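You operate a simulated robot arm through the tools that you are given. There is no shell and no other tool. Be economical: measure what you need, move in short steps, check, and stop when the job is done.

Carry out the task below with a simulated robot arm. There is one attempt and no reset: what you move stays moved.

TASK
Take the clear bag and put it on the clear spot on the carpeted bench. Then take the pale grey box that says "Y25" from the near end of the carpeted bench and put it on the top of the bender bench. Then take the cream tray from the top of the carpeted bench and put it on the top of the grey cabinet. Then close the small drawer. Then put the white insert on top of the blue jaw cover on the top of the carpeted bench. Then pull the bench drawer open. Do these in the order given. Set down upright: pale grey box.

The check looks at the end state, three seconds after you hand in, the way a careful person would. Anything else that was tipped, shoved, dropped, spilled or broken makes it a failure. Lids that push on must go on centred and level and be pressed home; caps that screw on are set level and turned clockwise until they are tight.

THE ROBOT
A 7-joint arm with a vacuum gripper on a trunk, on a base that drives. Base frame: it is fixed to the floor where the robot stands at the start and does not move with it; the origin is under the middle of the robot, x ahead of it, y to its left, z up; the surface under the hand at the start is at about z = 0.83. Readings come in m, rad, newtons and seconds.
With the tool pointing down near the work surface it reaches from about 0.16 to 0.82 m from the robot's upright axis, wherever it stands. Its first joint turns from -2.897 to 2.897 rad. Places, roughly: bench drawer [1, 0.2, 0.7]; blue jaw cover [1, 0, 0.75]; clear bag [0.5, 0.25, 0.75]; clear spot on the carpeted bench [1.1, -0.7, 0.8]; cream tray (17x13x4 cm) [1.1, -0.4, 0.8]; pale grey box [0.75, -0.75, 1]; small drawer [-0.3, -2.6, 0.8]; top of the bender bench (20x29 cm) [2.7, 0.32, 0.86]; top of the grey cabinet [2.8, -1.5, 0.9]; white insert (4x4x2 cm) [0.7, -0.4, 0.8]. Payload 1.88 kg.
Tool frame: the origin (TCP) lies in the middle of the cups' lips, and z points out of the cups. The gripper has 1 cup of 0.032 m across, covering 0.032 by 0.032 m (tool x, y); the bellows give 0.014 m. With the vacuum on, a cup seals on a smooth face that it is pressed against (1 to 4 N); it does not hold porous or soft things. The pull reaches 41 N.
Orientation is that of the tool frame in the base frame, as [roll, pitch, yaw] about the fixed x, y, z axes, in that order (R = Rz(yaw) Ry(pitch) Rx(roll)). With the cups facing straight down, the tool's x points along the base's -x, its y along +y and its z along -z.

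THE INTERFACE
- The arm moves only by the tool drive_tool. Its argument "plan" is a list of rows, each a list of 7 numbers: the shift along the base's x, y, z in units of 20 mm (1.0 is 20 mm), then the turn, a rotation vector about the base's x, y, z in units of 6 degrees (1.0 is 6 degrees), then the vacuum: 1 switches it on, -1 off. In form: [[tx, ty, tz, wx, wy, wz, vacuum], ...]. A call has 1 to 8 rows; each row shifts and turns the commanded pose from where the row before left it. A call with a number of a shift or a turn outside -1 to 1 is refused whole. A row lasts 0.2 s, in which the tool goes at most 0.05 m and 0.15 rad; a call with a longer step from one row to the next is refused whole, and so is a gripper value outside its range. Where a pose cannot be reached the arm comes as near as it can. A force on the tool above 40 N (or 10 N above the force at the start of the call, whichever is more), or a blocked arm, ends the call early, and 0.2 s more pass. The pull builds up within a second once a cup has sealed. Time passes only in rows, and 0.2 s behind the last, so rows that do not move give it time. The reply holds the time, the measured pose of the TCP, the force on the tool along the base axes and the pull of the vacuum, in the units named above and with some noise, with the torque about the TCP (base axes, N m) and any sound that the robot's microphone picked up, and new pictures: "pictures" is both (left out), scene, wrist or none.
- Cameras (640 x 400 px; columns grow to the right, rows downward): "scene" is now at [0.0107, 0.1364, 1.5761]; the picture's right is [-0.52, -0.86, 0.00], its down [-0.60, 0.36, -0.71] and it looks along [0.61, -0.37, -0.70] (base axes); focal length 258 px, centre (320, 200). "wrist" rides on the gripper at [0.082, 0.014, -0.216] in the tool frame; the picture's right is [-0.17, 0.99, 0.00], its down [-0.91, -0.15, -0.37] and it looks along [-0.37, -0.06, 0.93] (tool axes); focal length 243 px, centre (320, 200). There is no depth. A picture from a camera that has moved, and an enlarged one, comes with that camera's place and axes in the base frame and with its lens. The place of the scene camera against the robot may be out by one fixed shift of up to 0.018 m in any direction.
- lift_body(by): slides the trunk up (or, below 0, down) by that many m; the arm and the scene camera ride with it, the base frame stays. It gives what a move gives, with no picture.
- roll_base(legs): drives the robot by 1 to 6 legs, each [ahead, left, turn to the left] in m, m and rad, along the robot's own axes; the way and the turn of a leg run together, so that a leg with both is an arc; at most 1.5 m and 3.142 rad a leg. The arm and the cameras ride along, it lands a little off, and it stops where it bumps. It gives what a move gives, and a new picture of the scene camera.
- pan_tilt(pan, tilt): turns the head with the scene camera to pan (to the left, within 2.705 rad either way) and tilt (down, from -0.506 to 1.204), counted from straight ahead of the robot. It gives what a move gives, and a new picture of the scene camera.
- enlarge(camera, box): a new picture of the part [left, top, right, bottom] of that camera's present view, enlarged. The clock stands still meanwhile.
- finish_job(): hands the job in; it is judged then, once.

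Go step by step. Nothing tells you exact positions but the pictures and the camera data: compare them with the known pose of the tool, close in by small moves and look again before you grip or let go. The budget is 165 turns and 260 pictures, counting those below and the enlarged ones. Unless the task says otherwise, let go and move clear before handing in, and close with one line.

The tools are called after ">>>" as a command line: name --pt "numbers of a row" for each row, then --argument value for the rest, lists and objects as JSON in quotes. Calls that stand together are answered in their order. drive_tool: Moves the arm, as the interface text tells. Its arguments: {"type":"object","properties":{"plan":{"type":"array","items":{"type":"array","items":{"type":"number"}}},"pictures":{"type":"string","enum":["both","scene","wrist","none"]}},"required":["plan"]} The other tools are called the same way: lift_body (by) slides the trunk up or down; roll_base (legs) drives the base; pan_tilt (pan, tilt) turns the head that bears the scene camera; enlarge (camera, box) takes an enlarged picture of a part of a camera's view; finish_job () hands the job in.

At the start:

```text
t: 0.0
tool_pos: [0.3536, -0.3202, 1.1348]
ee_rot: [3.141, 0.0, 3.141]
wrist_force: [0.1, 0.3, -0.5]
torque: [-0.02, 0.02, 0.01]
pull: 0.0
trunk travel left (down, up): [-0.525, 0.065]
robot x, y, heading: [-0.0014, 0.0026, -0.001]
head pan, tilt: [-0.543, 0.78]
```

scene: 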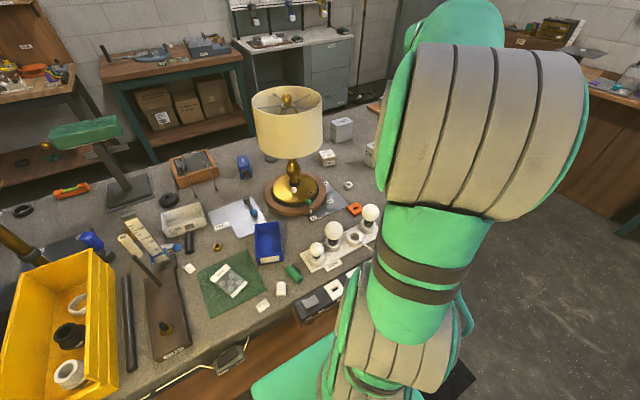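
wrist: 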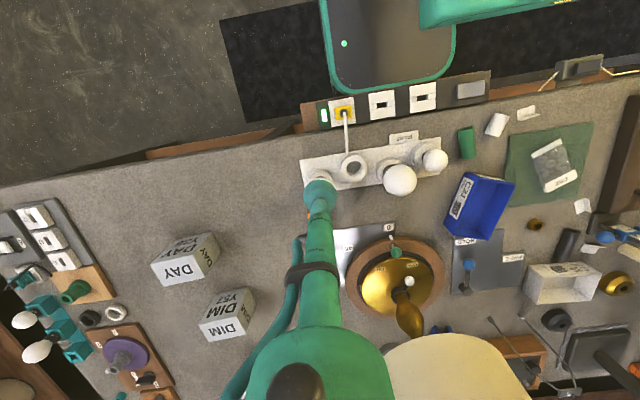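

I see a carpeted bench with many items; the arm blocks part of the view. I'll look closer at the pictures before moving.

>>> enlarge --camera "scene" --box '[100, 130, 400, 320]'

>>> enlarge --camera "wrist" --box '[320, 60, 640, 260]'

>>> enlarge --camera "wrist" --box '[0, 180, 320, 380]'

>>> pan_tilt --pan 0.1 --tilt 0.8

>>> pan_tilt --pan -1.3 --tilt 0.6

```text
2.11 times, centred on (250, 225) of scene
camera zoom: at [0.0107, 0.1364, 1.5761], right [-0.52, -0.86, 0.0], down [-0.6, 0.36, -0.71], along [0.61, -0.37, -0.7], focal length 544 px, centre (467, 147)
```

zoom: 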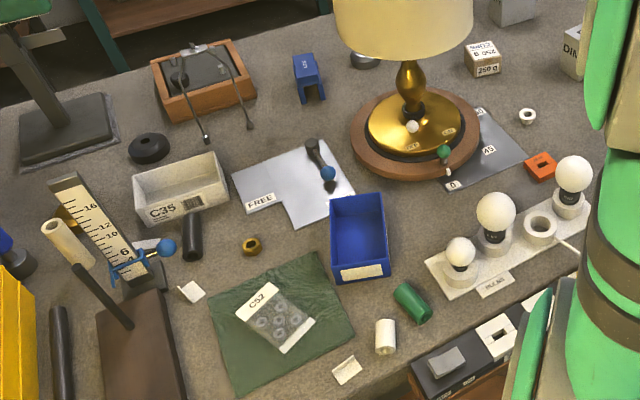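

```text
2.00 times, centred on (480, 160) of wrist
camera zoom: at [0.2713, -0.3068, 1.3502], right [0.17, 0.99, 0.0], down [0.91, -0.15, 0.37], along [0.37, -0.06, -0.93], focal length 485 px, centre (0, 280)
```

zoom: 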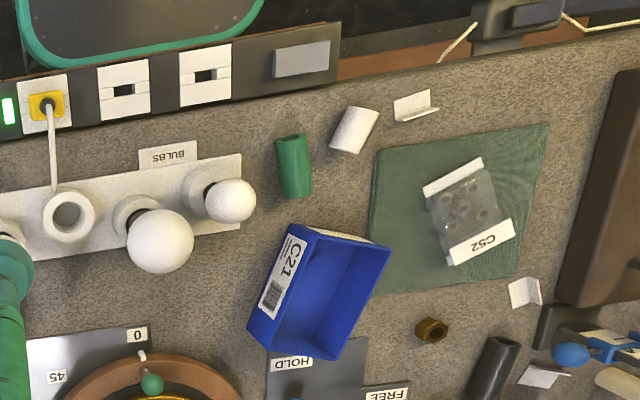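

```text
2.00 times, centred on (160, 280) of wrist
camera zoom: at [0.2713, -0.3068, 1.3502], right [0.17, 0.99, 0.0], down [0.91, -0.15, 0.37], along [0.37, -0.06, -0.93], focal length 485 px, centre (640, 40)
```

zoom: 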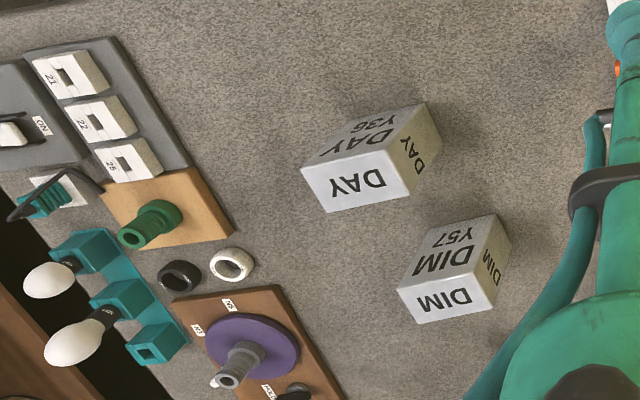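

```text
t: 1.0
tool_pos: [0.3541, -0.3191, 1.1356]
ee_rot: [3.141, 0.0, -3.141]
wrist_force: [0.8, -0.1, 0.8]
torque: [-0.05, 0.0, -0.02]
pull: 0.2
trunk travel left (down, up): [-0.525, 0.065]
robot x, y, heading: [-0.0002, 0.0017, 0.0]
head pan, tilt: [0.099, 0.799]
camera scene: at [0.0212, 0.1865, 1.5745], right [0.1, -1.0, 0.0], down [-0.71, -0.07, -0.7], along [0.69, 0.07, -0.72], focal length 258 px, centre (320, 200)
```

scene: 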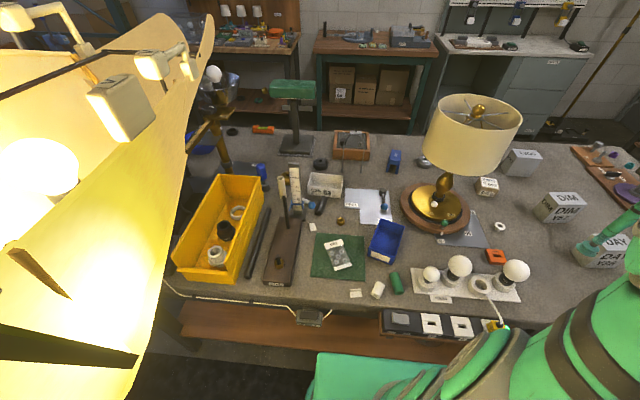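

```text
t: 2.6
tool_pos: [0.3539, -0.3209, 1.1344]
ee_rot: [-3.141, 0.001, 3.14]
wrist_force: [-0.9, -0.6, 0.0]
torque: [0.0, 0.03, 0.05]
pull: 0.0
trunk travel left (down, up): [-0.525, 0.065]
robot x, y, heading: [-0.0036, -0.0021, -0.0]
head pan, tilt: [-1.3, 0.6]
camera scene: at [-0.0354, 0.0934, 1.5914], right [-0.96, -0.27, 0.0], down [-0.15, 0.54, -0.83], along [0.22, -0.79, -0.57], focal length 258 px, centre (320, 200)
```

scene: 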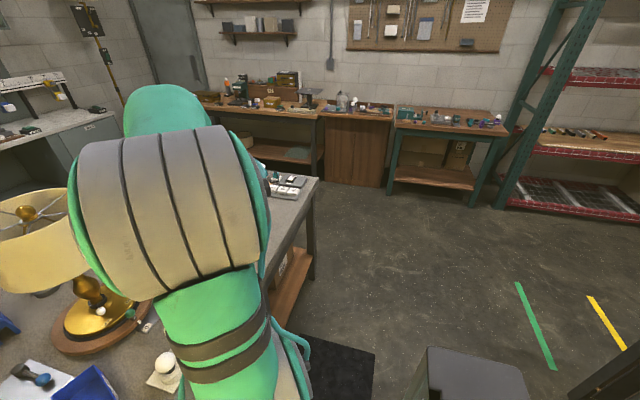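

The bag is C52 at about (0.50,0.20). The white ring near (0.69,-0.43) is probably the insert. The lamp hides the area near the tray position, so I'll look from more angles.

>>> pan_tilt --pan -0.3 --tilt 0.5

>>> enlarge --camera "scene" --box '[180, 160, 500, 360]'

>>> enlarge --camera "scene" --box '[100, 20, 420, 220]'

```text
t: 3.8
tool_pos: [0.3529, -0.3193, 1.1341]
ee_rot: [3.14, -0.001, -3.141]
wrist_force: [-0.8, 0.6, 0.3]
torque: [0.0, 0.0, 0.0]
pull: 0.1
trunk travel left (down, up): [-0.525, 0.065]
robot x, y, heading: [-0.0003, 0.0007, 0.002]
head pan, tilt: [-0.3, 0.499]
camera scene: at [0.0278, 0.1515, 1.6005], right [-0.3, -0.95, 0.0], down [-0.46, 0.14, -0.88], along [0.84, -0.26, -0.48], focal length 258 px, centre (320, 200)
```

scene: 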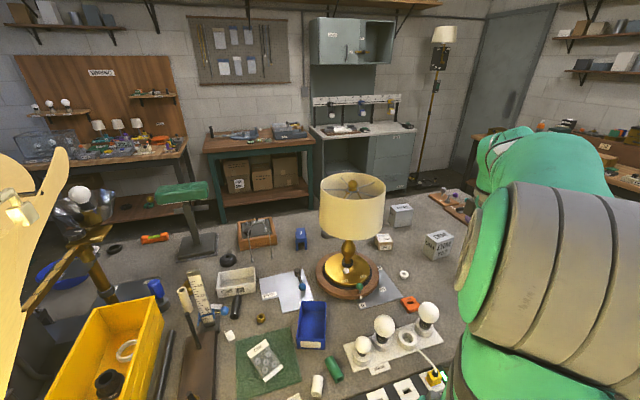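

```text
2.00 times, centred on (340, 260) of scene
camera zoom: at [0.0278, 0.1515, 1.6005], right [-0.3, -0.95, 0.0], down [-0.46, 0.14, -0.88], along [0.84, -0.26, -0.48], focal length 517 px, centre (280, 80)
```

zoom: 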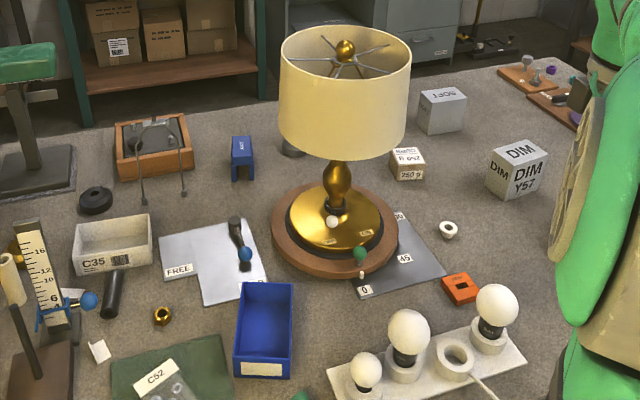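

```text
2.00 times, centred on (260, 120) of scene
camera zoom: at [0.0278, 0.1515, 1.6005], right [-0.3, -0.95, 0.0], down [-0.46, 0.14, -0.88], along [0.84, -0.26, -0.48], focal length 517 px, centre (440, 360)
```

zoom: 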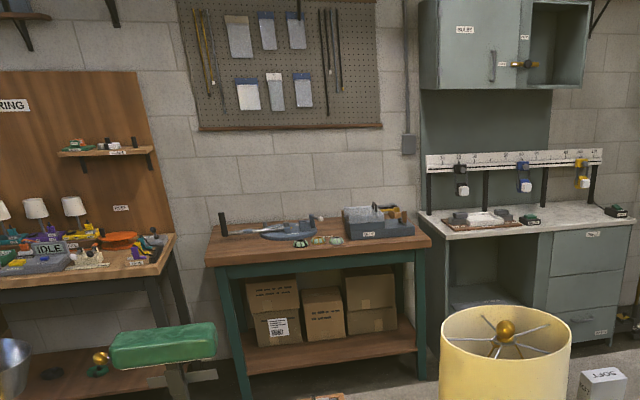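

A hidden area sits behind the lamp, and one box reads "SOFT" on top. I'll check the floor on the right before driving that way.

>>> pan_tilt --pan -1.7 --tilt 0.9

>>> pan_tilt --pan 2.4 --tilt 0.7

```text
t: 5.4
tool_pos: [0.3546, -0.3194, 1.135]
ee_rot: [-3.141, 0.0, -3.14]
wrist_force: [-0.6, -0.1, 0.8]
torque: [0.03, 0.01, 0.02]
pull: 0.1
trunk travel left (down, up): [-0.525, 0.065]
robot x, y, heading: [-0.004, 0.0, -0.003]
head pan, tilt: [-1.7, 0.901]
camera scene: at [-0.0688, 0.1036, 1.5666], right [-0.99, 0.13, 0.0], down [0.1, 0.78, -0.62], along [-0.08, -0.62, -0.78], focal length 258 px, centre (320, 200)
```

scene: 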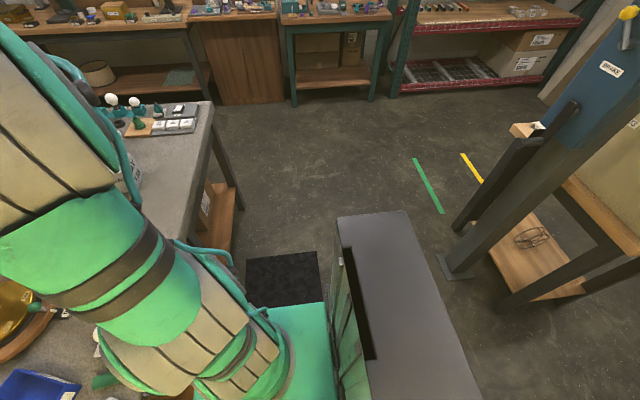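

```text
t: 8.7
tool_pos: [0.3532, -0.319, 1.1335]
ee_rot: [3.141, 0.001, -3.141]
wrist_force: [-0.5, -0.4, 0.1]
torque: [0.02, -0.01, -0.07]
pull: 0.1
trunk travel left (down, up): [-0.525, 0.065]
robot x, y, heading: [0.0007, -0.003, 0.001]
head pan, tilt: [2.4, 0.7]
camera scene: at [-0.1217, 0.2359, 1.5828], right [0.68, 0.74, 0.0], down [0.47, -0.44, -0.76], along [-0.56, 0.52, -0.64], focal length 258 px, centre (320, 200)
```

scene: 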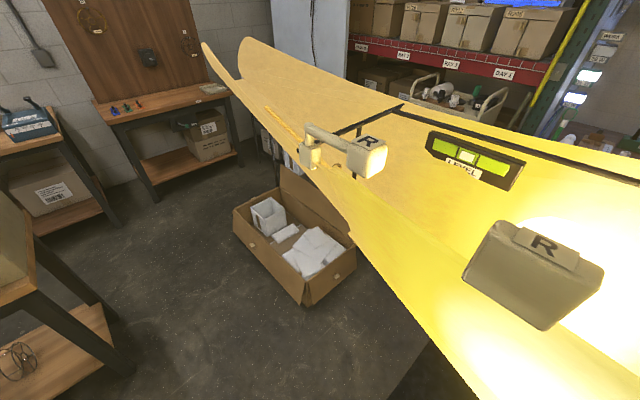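

The robot's own chassis extends behind it and the floor to the right is clear. I'll back off slightly, slide right, and look at the near end of the bench.

>>> roll_base --legs '[[-0.08, 0, 0], [0, -0.7, 0]]'

>>> pan_tilt --pan 0.2 --tilt 0.6

>>> enlarge --camera "scene" --box '[240, 130, 560, 330]'

```text
t: 13.3
tool_pos: [0.2679, -1.0459, 1.1342]
ee_rot: [3.139, -0.001, 3.134]
wrist_force: [-0.3, 0.0, 0.5]
torque: [-0.01, -0.04, 0.0]
pull: 0.1
trunk travel left (down, up): [-0.525, 0.065]
robot x, y, heading: [-0.0829, -0.7228, -0.007]
head pan, tilt: [2.4, 0.7]
camera scene: at [-0.2033, -0.4858, 1.5828], right [0.68, 0.73, 0.0], down [0.47, -0.44, -0.76], along [-0.56, 0.52, -0.64], focal length 258 px, centre (320, 200)
```

scene: 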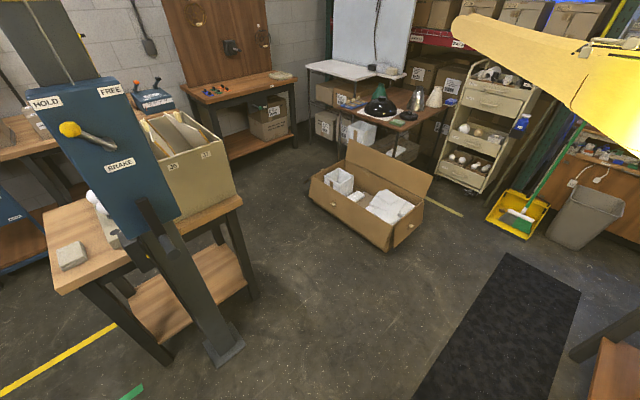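

```text
t: 15.4
tool_pos: [0.2682, -1.0451, 1.1345]
ee_rot: [3.141, 0.0, 3.134]
wrist_force: [0.4, -0.2, 0.5]
torque: [0.01, 0.02, 0.01]
pull: 0.1
trunk travel left (down, up): [-0.525, 0.065]
robot x, y, heading: [-0.0849, -0.7224, -0.008]
head pan, tilt: [0.201, 0.6]
camera scene: at [-0.0544, -0.5268, 1.5914], right [0.19, -0.98, 0.0], down [-0.55, -0.11, -0.83], along [0.81, 0.16, -0.56], focal length 258 px, centre (320, 200)
```

scene: 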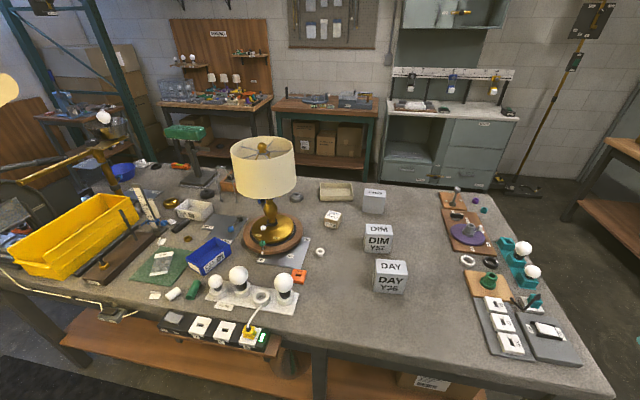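

```text
2.00 times, centred on (400, 230) of scene
camera zoom: at [-0.0544, -0.5268, 1.5914], right [0.19, -0.98, 0.0], down [-0.55, -0.11, -0.83], along [0.81, 0.16, -0.56], focal length 517 px, centre (160, 140)
```

zoom: 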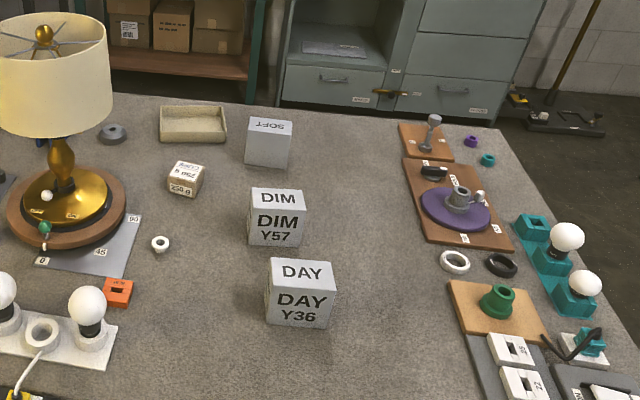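

The cream tray is behind the lamp. I'll read the box labels.

>>> enlarge --camera "scene" --box '[345, 180, 425, 300]'

>>> enlarge --camera "wrist" --box '[320, 60, 640, 260]'

>>> enlarge --camera "scene" --box '[300, 150, 440, 240]'

```text
3.33 times, centred on (385, 240) of scene
camera zoom: at [-0.0544, -0.5268, 1.5914], right [0.19, -0.98, 0.0], down [-0.55, -0.11, -0.83], along [0.81, 0.16, -0.56], focal length 862 px, centre (103, 67)
```

zoom: 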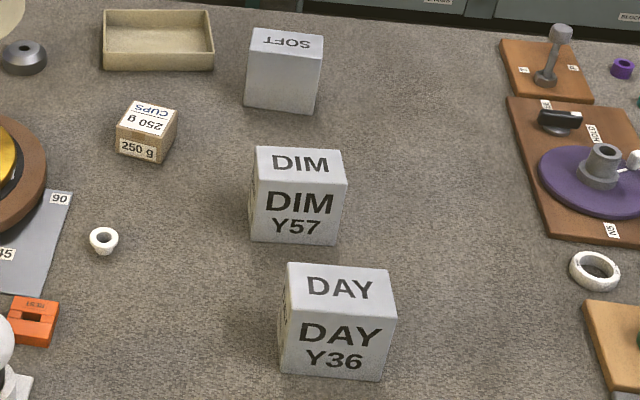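

```text
2.00 times, centred on (480, 160) of wrist
camera zoom: at [0.1852, -1.0318, 1.3502], right [0.17, 0.98, 0.0], down [0.91, -0.16, 0.37], along [0.37, -0.07, -0.93], focal length 485 px, centre (0, 280)
```

zoom: 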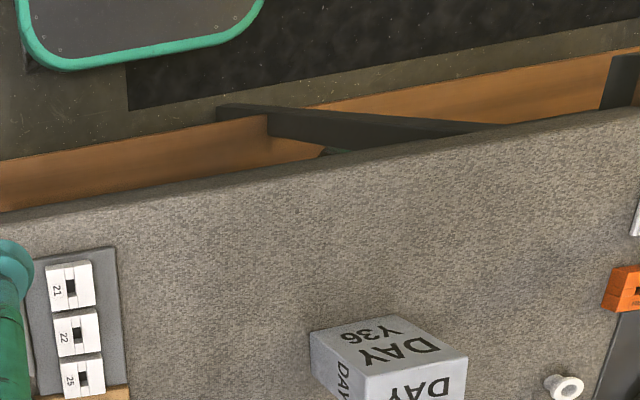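

```text
4.44 times, centred on (370, 195) of scene
camera zoom: at [-0.0544, -0.5268, 1.5914], right [0.19, -0.98, 0.0], down [-0.55, -0.11, -0.83], along [0.81, 0.16, -0.56], focal length 1149 px, centre (98, 222)
```

zoom: 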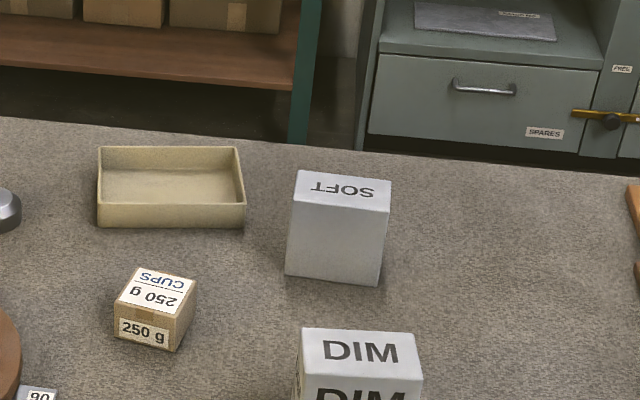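

Boxes seen are Y57, Y36 and SOFT, whose label faces away and is probably Y25. I'll check that one later. Next I go back and pick up the bag first.

>>> roll_base --legs '[[0, 0.75, 0.008]]'

>>> drive_tool --pt "1 1 0 0 0 0 -1" --pt "0 1 0 0 0 0 -1" --pt "0 1 0 0 0 0 -1" --pt "0 1 0 0 0 0 -1" --pt "0 1 0 0 0 0 -1" --pt "0 1 0 0 0 0 -1" --pt "0 1 0 0 0 0 -1" --pt "0 1 0 0 0 0 -1" --pictures "none"

>>> drive_tool --pt "1 1 0 0 0 0 -1" --pt "1 1 0 0 0 0 -1" --pt "1 1 0 0 0 0 -1" --pt "1 1 0 0 0 0 -1" --pt "1 1 0 0 0 0 -1" --pt "1 1 0 0 0 0 -1" --pt "1 1 0 0 0 0 -1" --pt "1 1 0 0 0 0 -1" --pictures "none"

>>> drive_tool --pt "0 1 0 0 0 0 -1" --pt "0 1 -0.8 0 0 0 -1" --pt "0 1 -0.8 0 0 0 -1" --pt "0 1 -0.8 0 0 0 -1" --pt "0 1 -0.8 0 0 0 -1" --pt "0 1 -0.8 0 0 0 -1" --pt "0 1 -0.8 0 0 0 -1" --pt "0 1 -0.8 0 0 0 -1" --pictures "both"

```text
t: 19.4
tool_pos: [0.2739, -0.2973, 1.1345]
ee_rot: [3.14, 0.0, 3.123]
wrist_force: [-0.3, 0.2, 0.2]
torque: [-0.01, 0.0, 0.02]
pull: 0.0
trunk travel left (down, up): [-0.525, 0.065]
robot x, y, heading: [-0.0719, 0.0276, -0.023]
head pan, tilt: [0.201, 0.6]
camera scene: at [-0.0424, 0.2243, 1.5914], right [0.18, -0.98, 0.0], down [-0.56, -0.1, -0.83], along [0.81, 0.15, -0.56], focal length 258 px, centre (320, 200)
```

scene: 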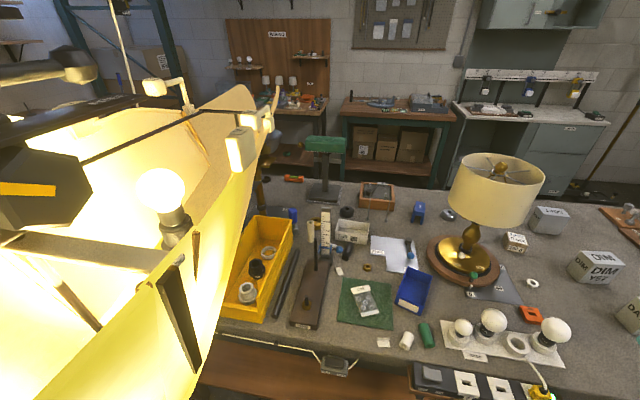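

```text
t: 21.2
tool_pos: [0.2948, -0.1384, 1.1343]
ee_rot: [-3.141, 0.001, 3.122]
wrist_force: [-0.2, -0.6, 0.1]
torque: [0.01, 0.03, -0.02]
pull: 0.1
trunk travel left (down, up): [-0.525, 0.065]
robot x, y, heading: [-0.0735, 0.0278, -0.023]
head pan, tilt: [0.201, 0.6]
```

```text
t: 23.0
tool_pos: [0.4562, 0.0225, 1.1358]
ee_rot: [3.141, -0.001, 3.122]
wrist_force: [0.6, 0.5, 0.0]
torque: [0.01, -0.01, 0.0]
pull: 0.0
trunk travel left (down, up): [-0.525, 0.065]
robot x, y, heading: [-0.072, 0.0256, -0.021]
head pan, tilt: [0.201, 0.6]
```

```text
t: 24.8
tool_pos: [0.4543, 0.1834, 1.0226]
ee_rot: [3.142, 0.0, 3.122]
wrist_force: [-0.5, -1.3, -0.3]
torque: [-0.02, -0.04, 0.01]
pull: 0.1
trunk travel left (down, up): [-0.525, 0.065]
robot x, y, heading: [-0.0716, 0.0313, -0.016]
head pan, tilt: [0.201, 0.6]
camera scene: at [-0.0424, 0.2243, 1.5914], right [0.18, -0.98, 0.0], down [-0.56, -0.1, -0.83], along [0.81, 0.15, -0.56], focal length 258 px, centre (320, 200)
camera wrist: at [0.3729, 0.1977, 1.2388], right [0.18, 0.98, 0.0], down [0.91, -0.17, 0.38], along [0.37, -0.07, -0.93], focal length 243 px, centre (320, 200)
```

scene: 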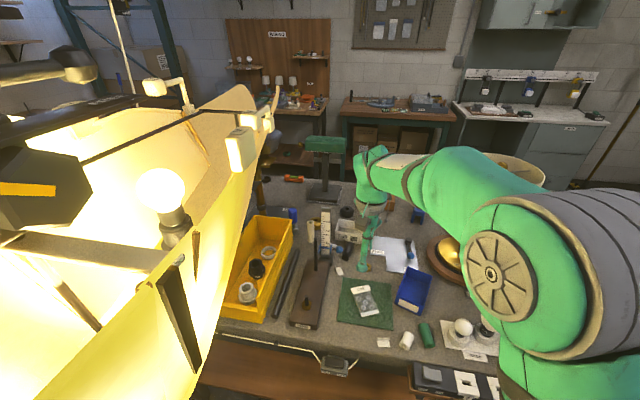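
wrist: 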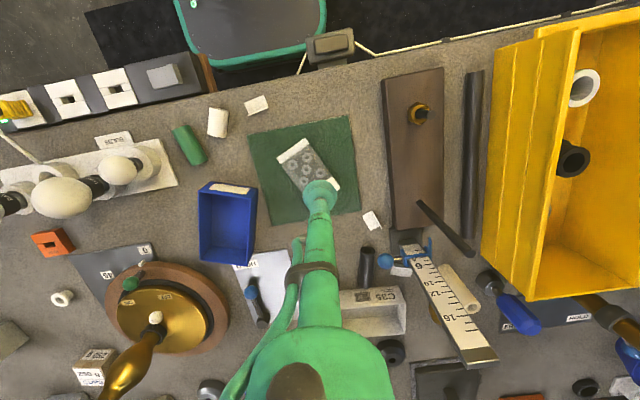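

The bag centre is at about (0.474,0.154). I'm moving above it and descending.

>>> drive_tool --pt "1 -1 -1 0 0 0 -1" --pt "0 -0.5 -1 0 0 0 -1" --pt "0 0 -1 0 0 0 -1" --pt "0 0 -1 0 0 0 -1" --pt "0 0 -1 0 0 0 -1" --pt "0 0 -1 0 0 0 -1" --pictures "none"

>>> enlarge --camera "wrist" --box '[240, 100, 400, 220]'

```text
t: 26.2
tool_pos: [0.4729, 0.1512, 0.9041]
ee_rot: [-3.141, 0.0, 3.125]
wrist_force: [-0.7, 0.3, -0.5]
torque: [0.01, -0.02, 0.01]
pull: 0.1
trunk travel left (down, up): [-0.525, 0.065]
robot x, y, heading: [-0.0727, 0.0265, -0.021]
head pan, tilt: [0.201, 0.6]
```

```text
3.33 times, centred on (320, 160) of wrist
camera zoom: at [0.3905, 0.166, 1.1188], right [0.18, 0.98, 0.0], down [0.91, -0.17, 0.37], along [0.37, -0.07, -0.93], focal length 809 px, centre (320, 333)
```

zoom: 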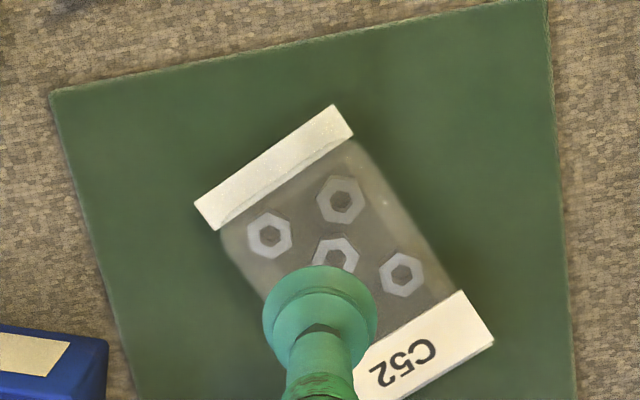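

The bag centre is near (0.488,0.158). I'm centring over it and descending gently with the vacuum on.

>>> drive_tool --pt "0.75 0.3 -1 0 0 0 1" --pt "0 0 -1 0 0 0 1" --pt "0 0 -1 0 0 0 1" --pt "0 0 -0.5 0 0 0 1" --pictures "none"

>>> enlarge --camera "wrist" --box '[240, 100, 400, 220]'

```text
t: 27.3
tool_pos: [0.4906, 0.1589, 0.8413]
ee_rot: [3.138, 0.011, 3.12]
wrist_force: [-0.7, -0.4, 13.0]
torque: [-0.09, 0.07, -0.23]
pull: 40.1
trunk travel left (down, up): [-0.525, 0.065]
robot x, y, heading: [-0.0748, 0.0282, -0.018]
head pan, tilt: [0.201, 0.6]
stopped in row 4: the force on the tool passed its limit at 56 N (the readings are from after the stop); the commanded pose is now the measured one
```

```text
3.33 times, centred on (320, 160) of wrist
camera zoom: at [0.4058, 0.173, 1.056], right [0.19, 0.98, 0.01], down [0.91, -0.17, 0.38], along [0.38, -0.07, -0.92], focal length 809 px, centre (320, 333)
```

zoom: 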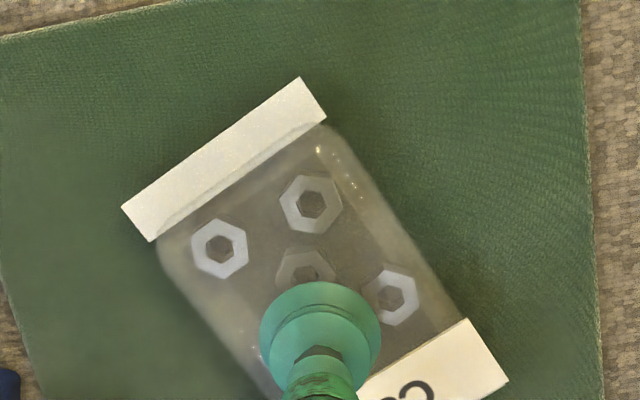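

It sealed with the pull at 40 N. I'm lifting straight up.

>>> drive_tool --pt "0 0 0.3 0 0 0 1" --pt "0 0 0.5 0 0 0 1" --pt "0 0 1 0 0 0 1" --pt "0 0 1 0 0 0 1" --pt "0 0 1 0 0 0 1" --pt "0 0 1 0 0 0 1" --pt "0 0 1 0 0 0 1" --pt "0 0 1 0 0 0 1" --pictures "wrist"

>>> drive_tool --pt "0 0 1 0 0 0 1" --pt "0 0 1 0 0 0 1" --pt "0 0 1 0 0 0 1" --pt "0 0 1 0 0 0 1" --pt "0 0 1 0 0 0 1" --pt "0 0 1 0 0 0 1" --pt "0 0 1 0 0 0 1" --pt "0 0 1 0 0 0 1" --pictures "none"

>>> pan_tilt --pan -0.9 --tilt 0.6

```text
t: 29.1
tool_pos: [0.4915, 0.1575, 0.9753]
ee_rot: [3.141, 0.004, 3.122]
wrist_force: [-0.2, 0.5, -1.1]
torque: [0.01, 0.04, 0.0]
pull: 40.6
trunk travel left (down, up): [-0.525, 0.065]
robot x, y, heading: [-0.0752, 0.0321, -0.022]
head pan, tilt: [0.201, 0.6]
camera wrist: at [0.408, 0.172, 1.1901], right [0.18, 0.98, 0.0], down [0.91, -0.17, 0.38], along [0.37, -0.07, -0.93], focal length 243 px, centre (320, 200)
```

wrist: 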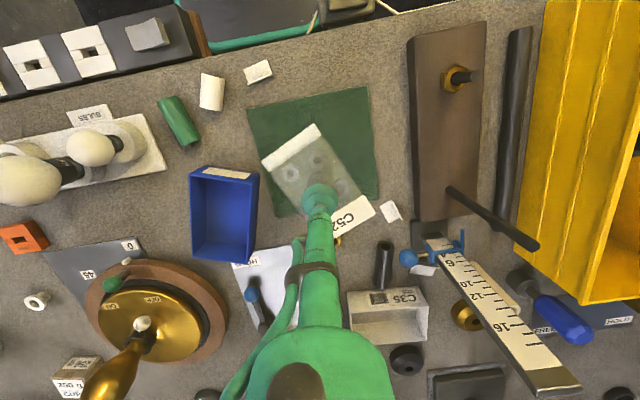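

```text
t: 30.9
tool_pos: [0.4903, 0.161, 1.136]
ee_rot: [3.139, 0.006, 3.123]
wrist_force: [0.8, -0.3, -0.4]
torque: [0.01, 0.02, 0.02]
pull: 40.5
trunk travel left (down, up): [-0.525, 0.065]
robot x, y, heading: [-0.072, 0.0294, -0.017]
head pan, tilt: [0.201, 0.6]
```

```text
t: 32.2
tool_pos: [0.4897, 0.1612, 1.1355]
ee_rot: [3.139, 0.004, 3.123]
wrist_force: [0.2, -0.3, -0.7]
torque: [-0.02, 0.0, -0.01]
pull: 40.6
trunk travel left (down, up): [-0.525, 0.065]
robot x, y, heading: [-0.0683, 0.0332, -0.018]
head pan, tilt: [-0.901, 0.6]
camera scene: at [-0.0761, 0.1381, 1.5914], right [-0.79, -0.61, 0.0], down [-0.34, 0.45, -0.83], along [0.5, -0.66, -0.56], focal length 258 px, centre (320, 200)
```

scene: 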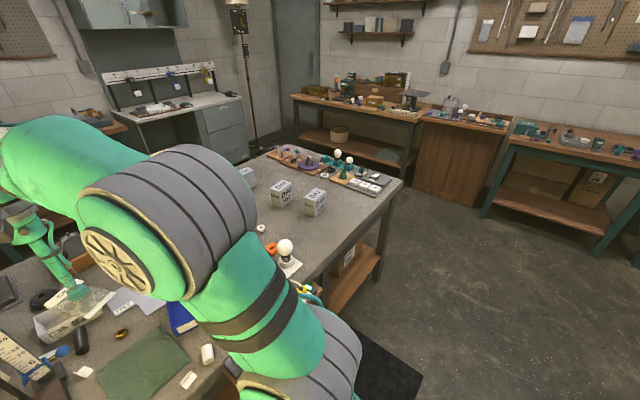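

The bag is held. I'm retracting the arm clear of the lamp, then driving around the right end of the bench.

>>> drive_tool --pt "-1 -1 0 0 0 0 1" --pt "-1 -1 0 0 0 0 1" --pt "-1 -1 0 0 0 0 1" --pt "-1 -1 0 0 0 0 1" --pt "-1 -1 0 0 0 0 1" --pt "-1 -1 0 0 0 0 1" --pt "-1 -1 0 0 0 0 1" --pt "-1 -1 0 0 0 0 1" --pictures "none"

>>> roll_base --legs '[[-0.1, 0, 0.02], [0, -1.0, 0], [0, -0.95, 0], [1.1, 0, 0]]'

>>> pan_tilt --pan 0.9 --tilt 0.7

```text
t: 34.0
tool_pos: [0.3261, -0.0016, 1.1355]
ee_rot: [3.141, 0.007, 3.122]
wrist_force: [-0.3, -0.1, -1.4]
torque: [-0.03, 0.01, -0.02]
pull: 40.4
trunk travel left (down, up): [-0.525, 0.065]
robot x, y, heading: [-0.0738, 0.03, -0.021]
head pan, tilt: [-0.901, 0.6]
```

```text
t: 49.7
tool_pos: [1.2983, -1.9848, 1.1342]
ee_rot: [3.14, 0.007, 3.114]
wrist_force: [-0.3, -0.3, -0.6]
torque: [0.03, 0.01, 0.0]
pull: 41.4
trunk travel left (down, up): [-0.525, 0.065]
robot x, y, heading: [0.8957, -1.9515, -0.029]
head pan, tilt: [-0.901, 0.6]
camera scene: at [0.895, -1.8409, 1.5914], right [-0.8, -0.6, 0.0], down [-0.34, 0.45, -0.83], along [0.49, -0.66, -0.56], focal length 258 px, centre (320, 200)
```

scene: 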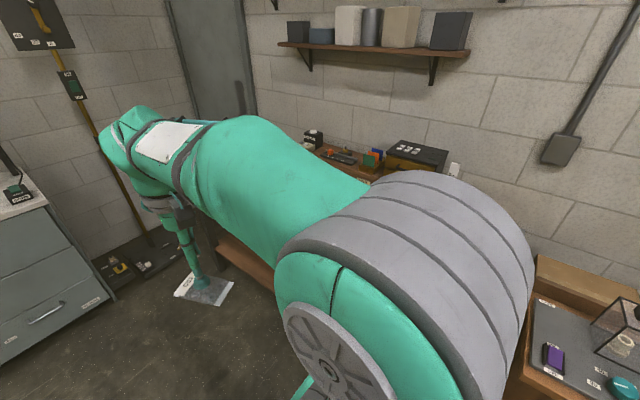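

```text
t: 51.5
tool_pos: [1.2973, -1.9861, 1.1357]
ee_rot: [3.139, 0.005, 3.113]
wrist_force: [0.1, 0.2, -1.2]
torque: [0.02, 0.02, 0.02]
pull: 40.5
trunk travel left (down, up): [-0.525, 0.065]
robot x, y, heading: [0.8971, -1.9539, -0.031]
head pan, tilt: [0.901, 0.7]
camera scene: at [0.8966, -1.7051, 1.5828], right [0.77, -0.64, 0.0], down [-0.41, -0.49, -0.76], along [0.49, 0.59, -0.64], focal length 258 px, centre (320, 200)
```

scene: 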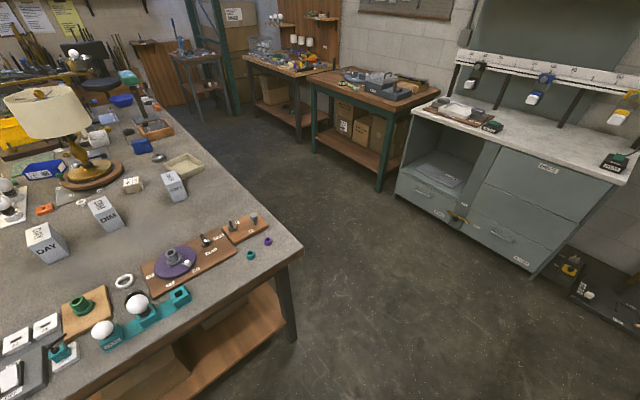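

The far side aisle is about 1.5 m wide. I'm driving around to stand there facing the bench, near y = -0.75.

>>> roll_base --legs '[[0.8, 0, 0.03], [0, 0, 1.57], [1.2, 0, 0], [0, 0, 1.57]]'

>>> pan_tilt --pan 0.3 --tilt 0.8

```text
t: 69.3
tool_pos: [1.3116, -0.7337, 1.136]
ee_rot: [3.139, 0.006, 0.017]
wrist_force: [0.5, 0.1, -1.7]
torque: [0.0, 0.0, 0.01]
pull: 40.2
trunk travel left (down, up): [-0.525, 0.065]
robot x, y, heading: [1.7087, -0.7533, -3.125]
head pan, tilt: [0.901, 0.7]
camera scene: at [1.7255, -0.9659, 1.5828], right [-0.79, 0.61, 0.0], down [0.39, 0.51, -0.76], along [-0.46, -0.61, -0.64], focal length 258 px, centre (320, 200)
```

scene: 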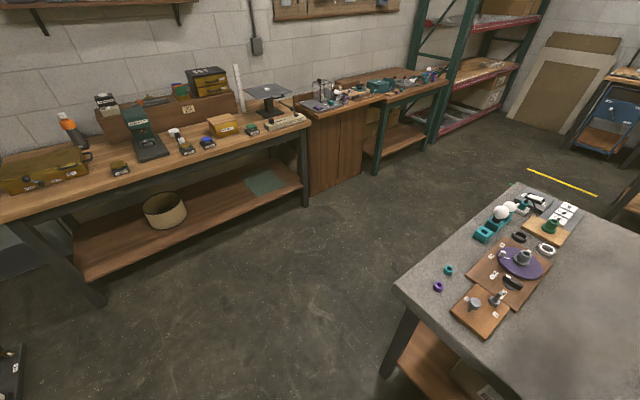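

```text
t: 70.3
tool_pos: [1.3115, -0.7331, 1.1357]
ee_rot: [3.14, 0.006, 0.018]
wrist_force: [0.1, 0.1, -1.7]
torque: [0.0, 0.03, -0.01]
pull: 40.9
trunk travel left (down, up): [-0.525, 0.065]
robot x, y, heading: [1.7106, -0.7505, -3.126]
head pan, tilt: [0.3, 0.799]
camera scene: at [1.7004, -0.9237, 1.5746], right [-0.31, 0.95, 0.0], down [0.68, 0.22, -0.7], along [-0.66, -0.22, -0.72], focal length 258 px, centre (320, 200)
```

scene: 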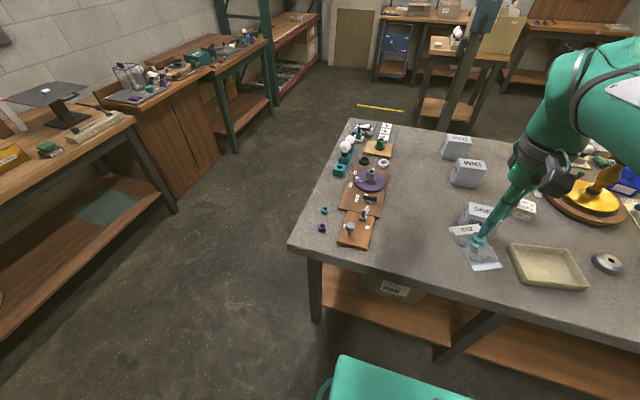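

The clear area is around (1.07,-0.76), between the boards and the boxes. I'm bringing the bag over it.

>>> enlarge --camera "scene" --box '[380, 120, 620, 300]'

>>> drive_tool --pt "-1 -0.5 -0.5 0 0 0 1" --pt "-1 -0.5 -0.5 0 0 0 1" --pt "-1 0 -0.5 0 0 0 1" --pt "-1 0 -0.5 0 0 0 1" --pt "-1 0 -0.5 0 0 0 1" --pt "-1 0 -0.5 0 0 0 1" --pt "-1 0 -0.5 0 0 0 1" --pt "-1 0 -0.5 0 0 0 1" --pictures "none"

>>> drive_tool --pt "-1 0 -0.5 0 0 0 1" --pt "-1 0 -0.5 0 0 0 1" --pt "-0.8 0 -0.5 0 0 0 1" --pt "0 0 -0.5 0 0 0 1" --pictures "both"

```text
2.22 times, centred on (500, 210) of scene
camera zoom: at [1.7004, -0.9237, 1.5746], right [-0.31, 0.95, 0.0], down [0.68, 0.22, -0.7], along [-0.66, -0.22, -0.72], focal length 574 px, centre (-80, 178)
```

zoom: 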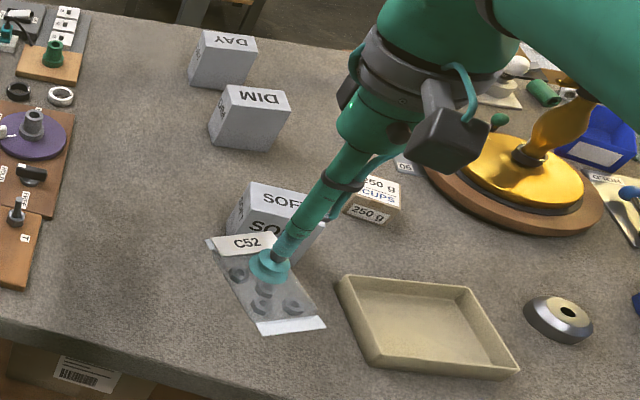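

```text
t: 72.1
tool_pos: [1.1515, -0.7538, 1.0558]
ee_rot: [3.14, 0.004, 0.014]
wrist_force: [0.5, 0.0, -1.9]
torque: [-0.02, -0.01, 0.0]
pull: 40.9
trunk travel left (down, up): [-0.525, 0.065]
robot x, y, heading: [1.7142, -0.7494, -3.121]
head pan, tilt: [0.3, 0.799]
```

```text
t: 73.1
tool_pos: [1.0968, -0.7525, 1.0155]
ee_rot: [3.139, 0.005, 0.014]
wrist_force: [-0.2, -0.6, -1.3]
torque: [-0.01, -0.02, 0.03]
pull: 40.6
trunk travel left (down, up): [-0.525, 0.065]
robot x, y, heading: [1.7143, -0.7481, -3.128]
head pan, tilt: [0.3, 0.799]
camera scene: at [1.7002, -0.9236, 1.5746], right [-0.31, 0.95, 0.0], down [0.68, 0.22, -0.7], along [-0.66, -0.22, -0.72], focal length 258 px, centre (320, 200)
camera wrist: at [1.1794, -0.7667, 1.231], right [-0.15, -0.99, 0.0], down [-0.91, 0.14, 0.38], along [-0.38, 0.05, -0.93], focal length 243 px, centre (320, 200)
```

scene: 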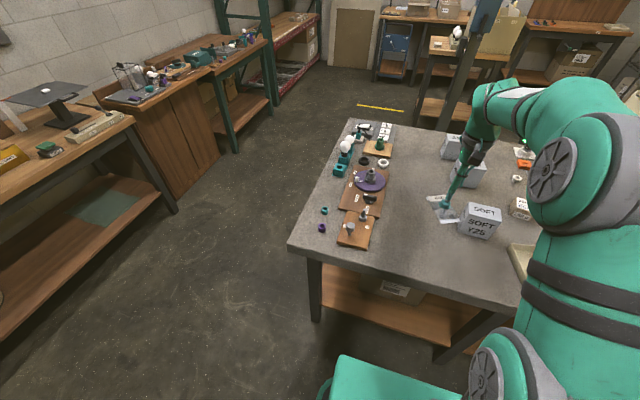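
wrist: 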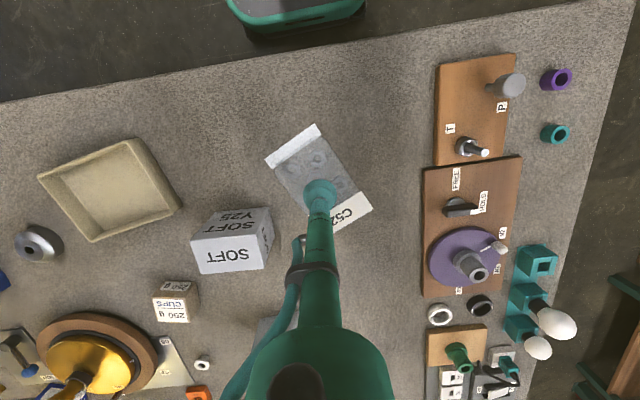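

Y25 is confirmed on the SOFT box. I'm lowering the bag at about (1.09,-0.78).

>>> drive_tool --pt "0 -1 -1 0 0 0 1" --pt "0 -0.3 -1 0 0 0 1" --pt "0 0 -1 0 0 0 1" --pt "0 0 -1 0 0 0 1" --pt "0 0 -1 0 0 0 1" --pt "0 0 -1 0 0 0 1" --pt "0 0 -1 0 0 0 1" --pt "0 0 -0.5 0 0 0 1" --pictures "wrist"

```text
t: 74.9
tool_pos: [1.095, -0.7783, 0.864]
ee_rot: [3.14, 0.004, 0.016]
wrist_force: [0.5, -0.4, -1.0]
torque: [-0.03, -0.03, 0.02]
pull: 41.5
trunk travel left (down, up): [-0.525, 0.065]
robot x, y, heading: [1.712, -0.7496, -3.123]
head pan, tilt: [0.3, 0.799]
camera wrist: at [1.1788, -0.7906, 1.0795], right [-0.15, -0.99, 0.0], down [-0.92, 0.14, 0.38], along [-0.37, 0.05, -0.93], focal length 243 px, centre (320, 200)
```

wrist: 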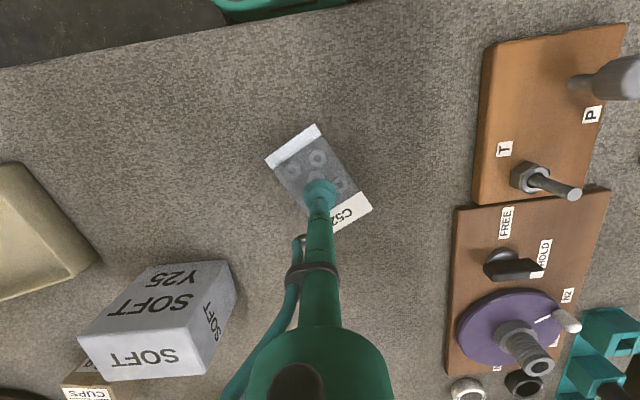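

>>> drive_tool --pt "0 0 -0.4 0 0 0 1" --pt "0 0 -0.3 0 0 0 1" --pt "0 0 -0.2 0 0 0 1" --pt "0 0 -0.1 0 0 0 1" --pictures "none"

```text
t: 75.9
tool_pos: [1.0955, -0.7804, 0.8496]
ee_rot: [3.139, 0.011, 0.015]
wrist_force: [8.1, 1.2, 26.9]
torque: [0.03, -0.14, -0.11]
pull: 40.9
trunk travel left (down, up): [-0.525, 0.065]
robot x, y, heading: [1.7134, -0.7515, -3.128]
head pan, tilt: [0.3, 0.799]
```

The bag is touching the bench. I'm easing up, releasing, and lifting away.

>>> drive_tool --pt "0 0 0.2 0 0 0 1" --pt "0 0 0.1 0 0 0 -1" --pt "0 0 0 0 0 0 -1" --pt "0 0 0 0 0 0 -1" --pt "0 0 0 0 0 0 -1" --pt "0 0 0.3 0 0 0 -1" --pt "0 0 1 0 0 0 -1" --pt "0 0 1 0 0 0 -1" --pictures "none"

>>> drive_tool --pt "0 0 1 0 0 0 -1" --pt "0 0 1 0 0 0 -1" --pt "0 1 1 0 0 0 -1" --pt "0 1 1 0 0 0 -1" --pt "-1 1 1 0 0 0 -1" --pt "-1 1 1 0 0 0 -1" --pt "-1 1 1 0 0 0 -1" --pt "-1 1 0 0 0 0 -1" --pictures "wrist"

```text
t: 77.7
tool_pos: [1.0962, -0.7791, 0.8977]
ee_rot: [3.14, 0.007, 0.018]
wrist_force: [-1.2, 0.4, 0.7]
torque: [0.01, -0.01, 0.01]
pull: 0.0
trunk travel left (down, up): [-0.525, 0.065]
robot x, y, heading: [1.711, -0.7471, -3.126]
head pan, tilt: [0.3, 0.799]
```

```text
t: 79.5
tool_pos: [1.0143, -0.6593, 1.0383]
ee_rot: [3.139, 0.006, 0.016]
wrist_force: [0.2, 0.4, 0.1]
torque: [0.04, 0.0, 0.0]
pull: 0.1
trunk travel left (down, up): [-0.525, 0.065]
robot x, y, heading: [1.7144, -0.7521, -3.127]
head pan, tilt: [0.3, 0.799]
camera wrist: at [1.0979, -0.672, 1.2537], right [-0.15, -0.99, 0.0], down [-0.91, 0.14, 0.38], along [-0.37, 0.05, -0.93], focal length 243 px, centre (320, 200)
```

wrist: 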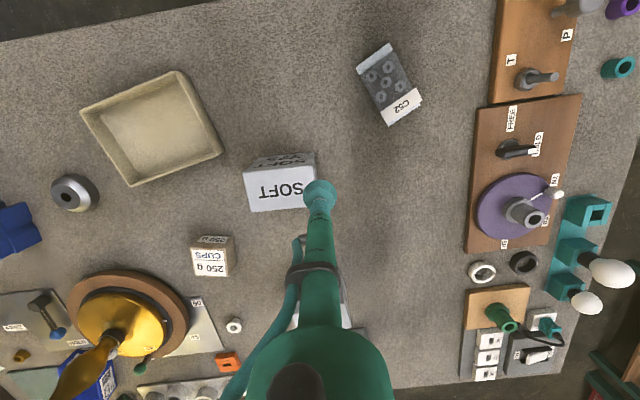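

The bag is down and clear. I'm centring over the SOFT/Y25 box top and descending.

>>> drive_tool --pt "-0.6 1 0 0 0 0 -1" --pt "-0.6 1 0 0 0 0 -1" --pt "0 0.7 -1 0 0 0 -1" --pt "0 0 -1 0 0 0 -1" --pictures "wrist"

>>> pan_tilt --pan -0.2 --tilt 0.8

```text
t: 80.5
tool_pos: [0.9901, -0.6054, 0.9963]
ee_rot: [3.14, 0.005, 0.015]
wrist_force: [0.7, -0.3, -1.3]
torque: [0.01, -0.03, 0.0]
pull: 0.1
trunk travel left (down, up): [-0.525, 0.065]
robot x, y, heading: [1.7127, -0.7498, -3.122]
head pan, tilt: [0.3, 0.799]
camera wrist: at [1.0741, -0.6183, 1.2116], right [-0.15, -0.99, 0.0], down [-0.91, 0.14, 0.38], along [-0.38, 0.05, -0.93], focal length 243 px, centre (320, 200)
```

wrist: 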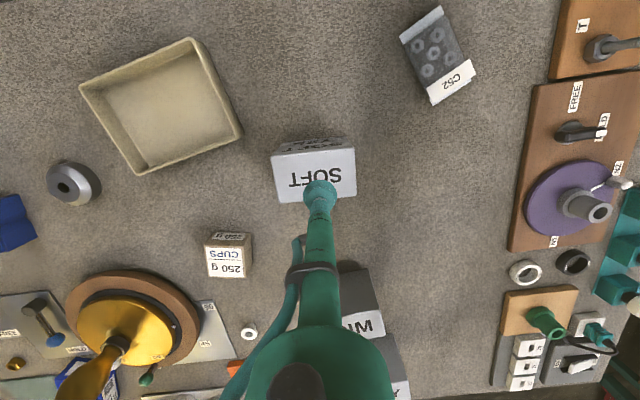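

```text
t: 81.4
tool_pos: [0.9911, -0.6054, 0.9967]
ee_rot: [3.14, 0.007, 0.017]
wrist_force: [0.3, -0.2, -0.3]
torque: [-0.01, -0.04, 0.02]
pull: 0.1
trunk travel left (down, up): [-0.525, 0.065]
robot x, y, heading: [1.7151, -0.7501, -3.124]
head pan, tilt: [-0.201, 0.799]
camera scene: at [1.6976, -0.8838, 1.5745], right [0.18, 0.98, 0.0], down [0.71, -0.13, -0.7], along [-0.69, 0.13, -0.72], focal length 258 px, centre (320, 200)
```

scene: 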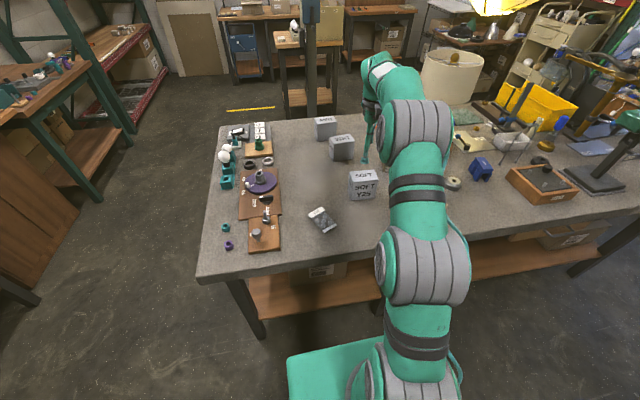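

The cup is aligned with the box top. I'm descending slowly with the vacuum on.

>>> drive_tool --pt "0 0.2 -1 0 0 0 1" --pt "0 0 -0.6 0 0 0 1" --pt "0 0 -0.4 0 0 0 1" --pt "0 0 -0.4 0 0 0 1" --pt "0 0 -0.4 0 0 0 1" --pictures "wrist"

```text
t: 82.6
tool_pos: [0.9926, -0.6025, 0.9391]
ee_rot: [3.141, 0.007, 0.017]
wrist_force: [-0.5, 1.4, 0.4]
torque: [0.01, 0.02, 0.03]
pull: 0.2
trunk travel left (down, up): [-0.525, 0.065]
robot x, y, heading: [1.7147, -0.7505, -3.128]
head pan, tilt: [-0.201, 0.799]
camera wrist: at [1.0755, -0.6146, 1.1553], right [-0.15, -0.99, 0.0], down [-0.91, 0.14, 0.38], along [-0.38, 0.05, -0.93], focal length 243 px, centre (320, 200)
```

wrist: 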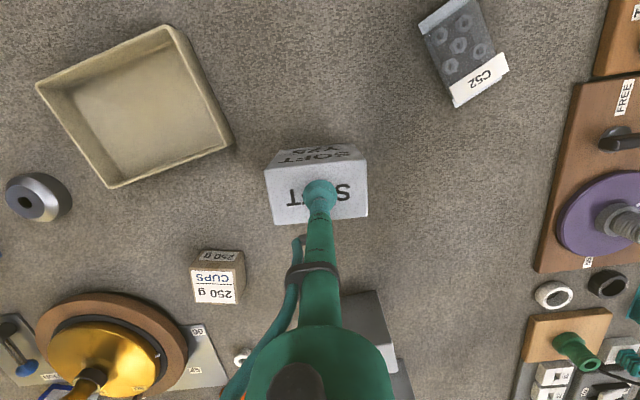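

>>> drive_tool --pt "0 0 -0.25 0 0 0 1" --pt "0 0 -0.25 0 0 0 1" --pt "0 0 -0.25 0 0 0 1" --pt "0 0 0 0 0 0 1" --pictures "none"

```text
t: 83.6
tool_pos: [0.9922, -0.6017, 0.93]
ee_rot: [3.139, 0.008, 0.017]
wrist_force: [2.9, 0.5, 13.8]
torque: [0.02, -0.19, -0.15]
pull: 40.7
trunk travel left (down, up): [-0.525, 0.065]
robot x, y, heading: [1.7078, -0.7481, -3.127]
head pan, tilt: [-0.201, 0.799]
```

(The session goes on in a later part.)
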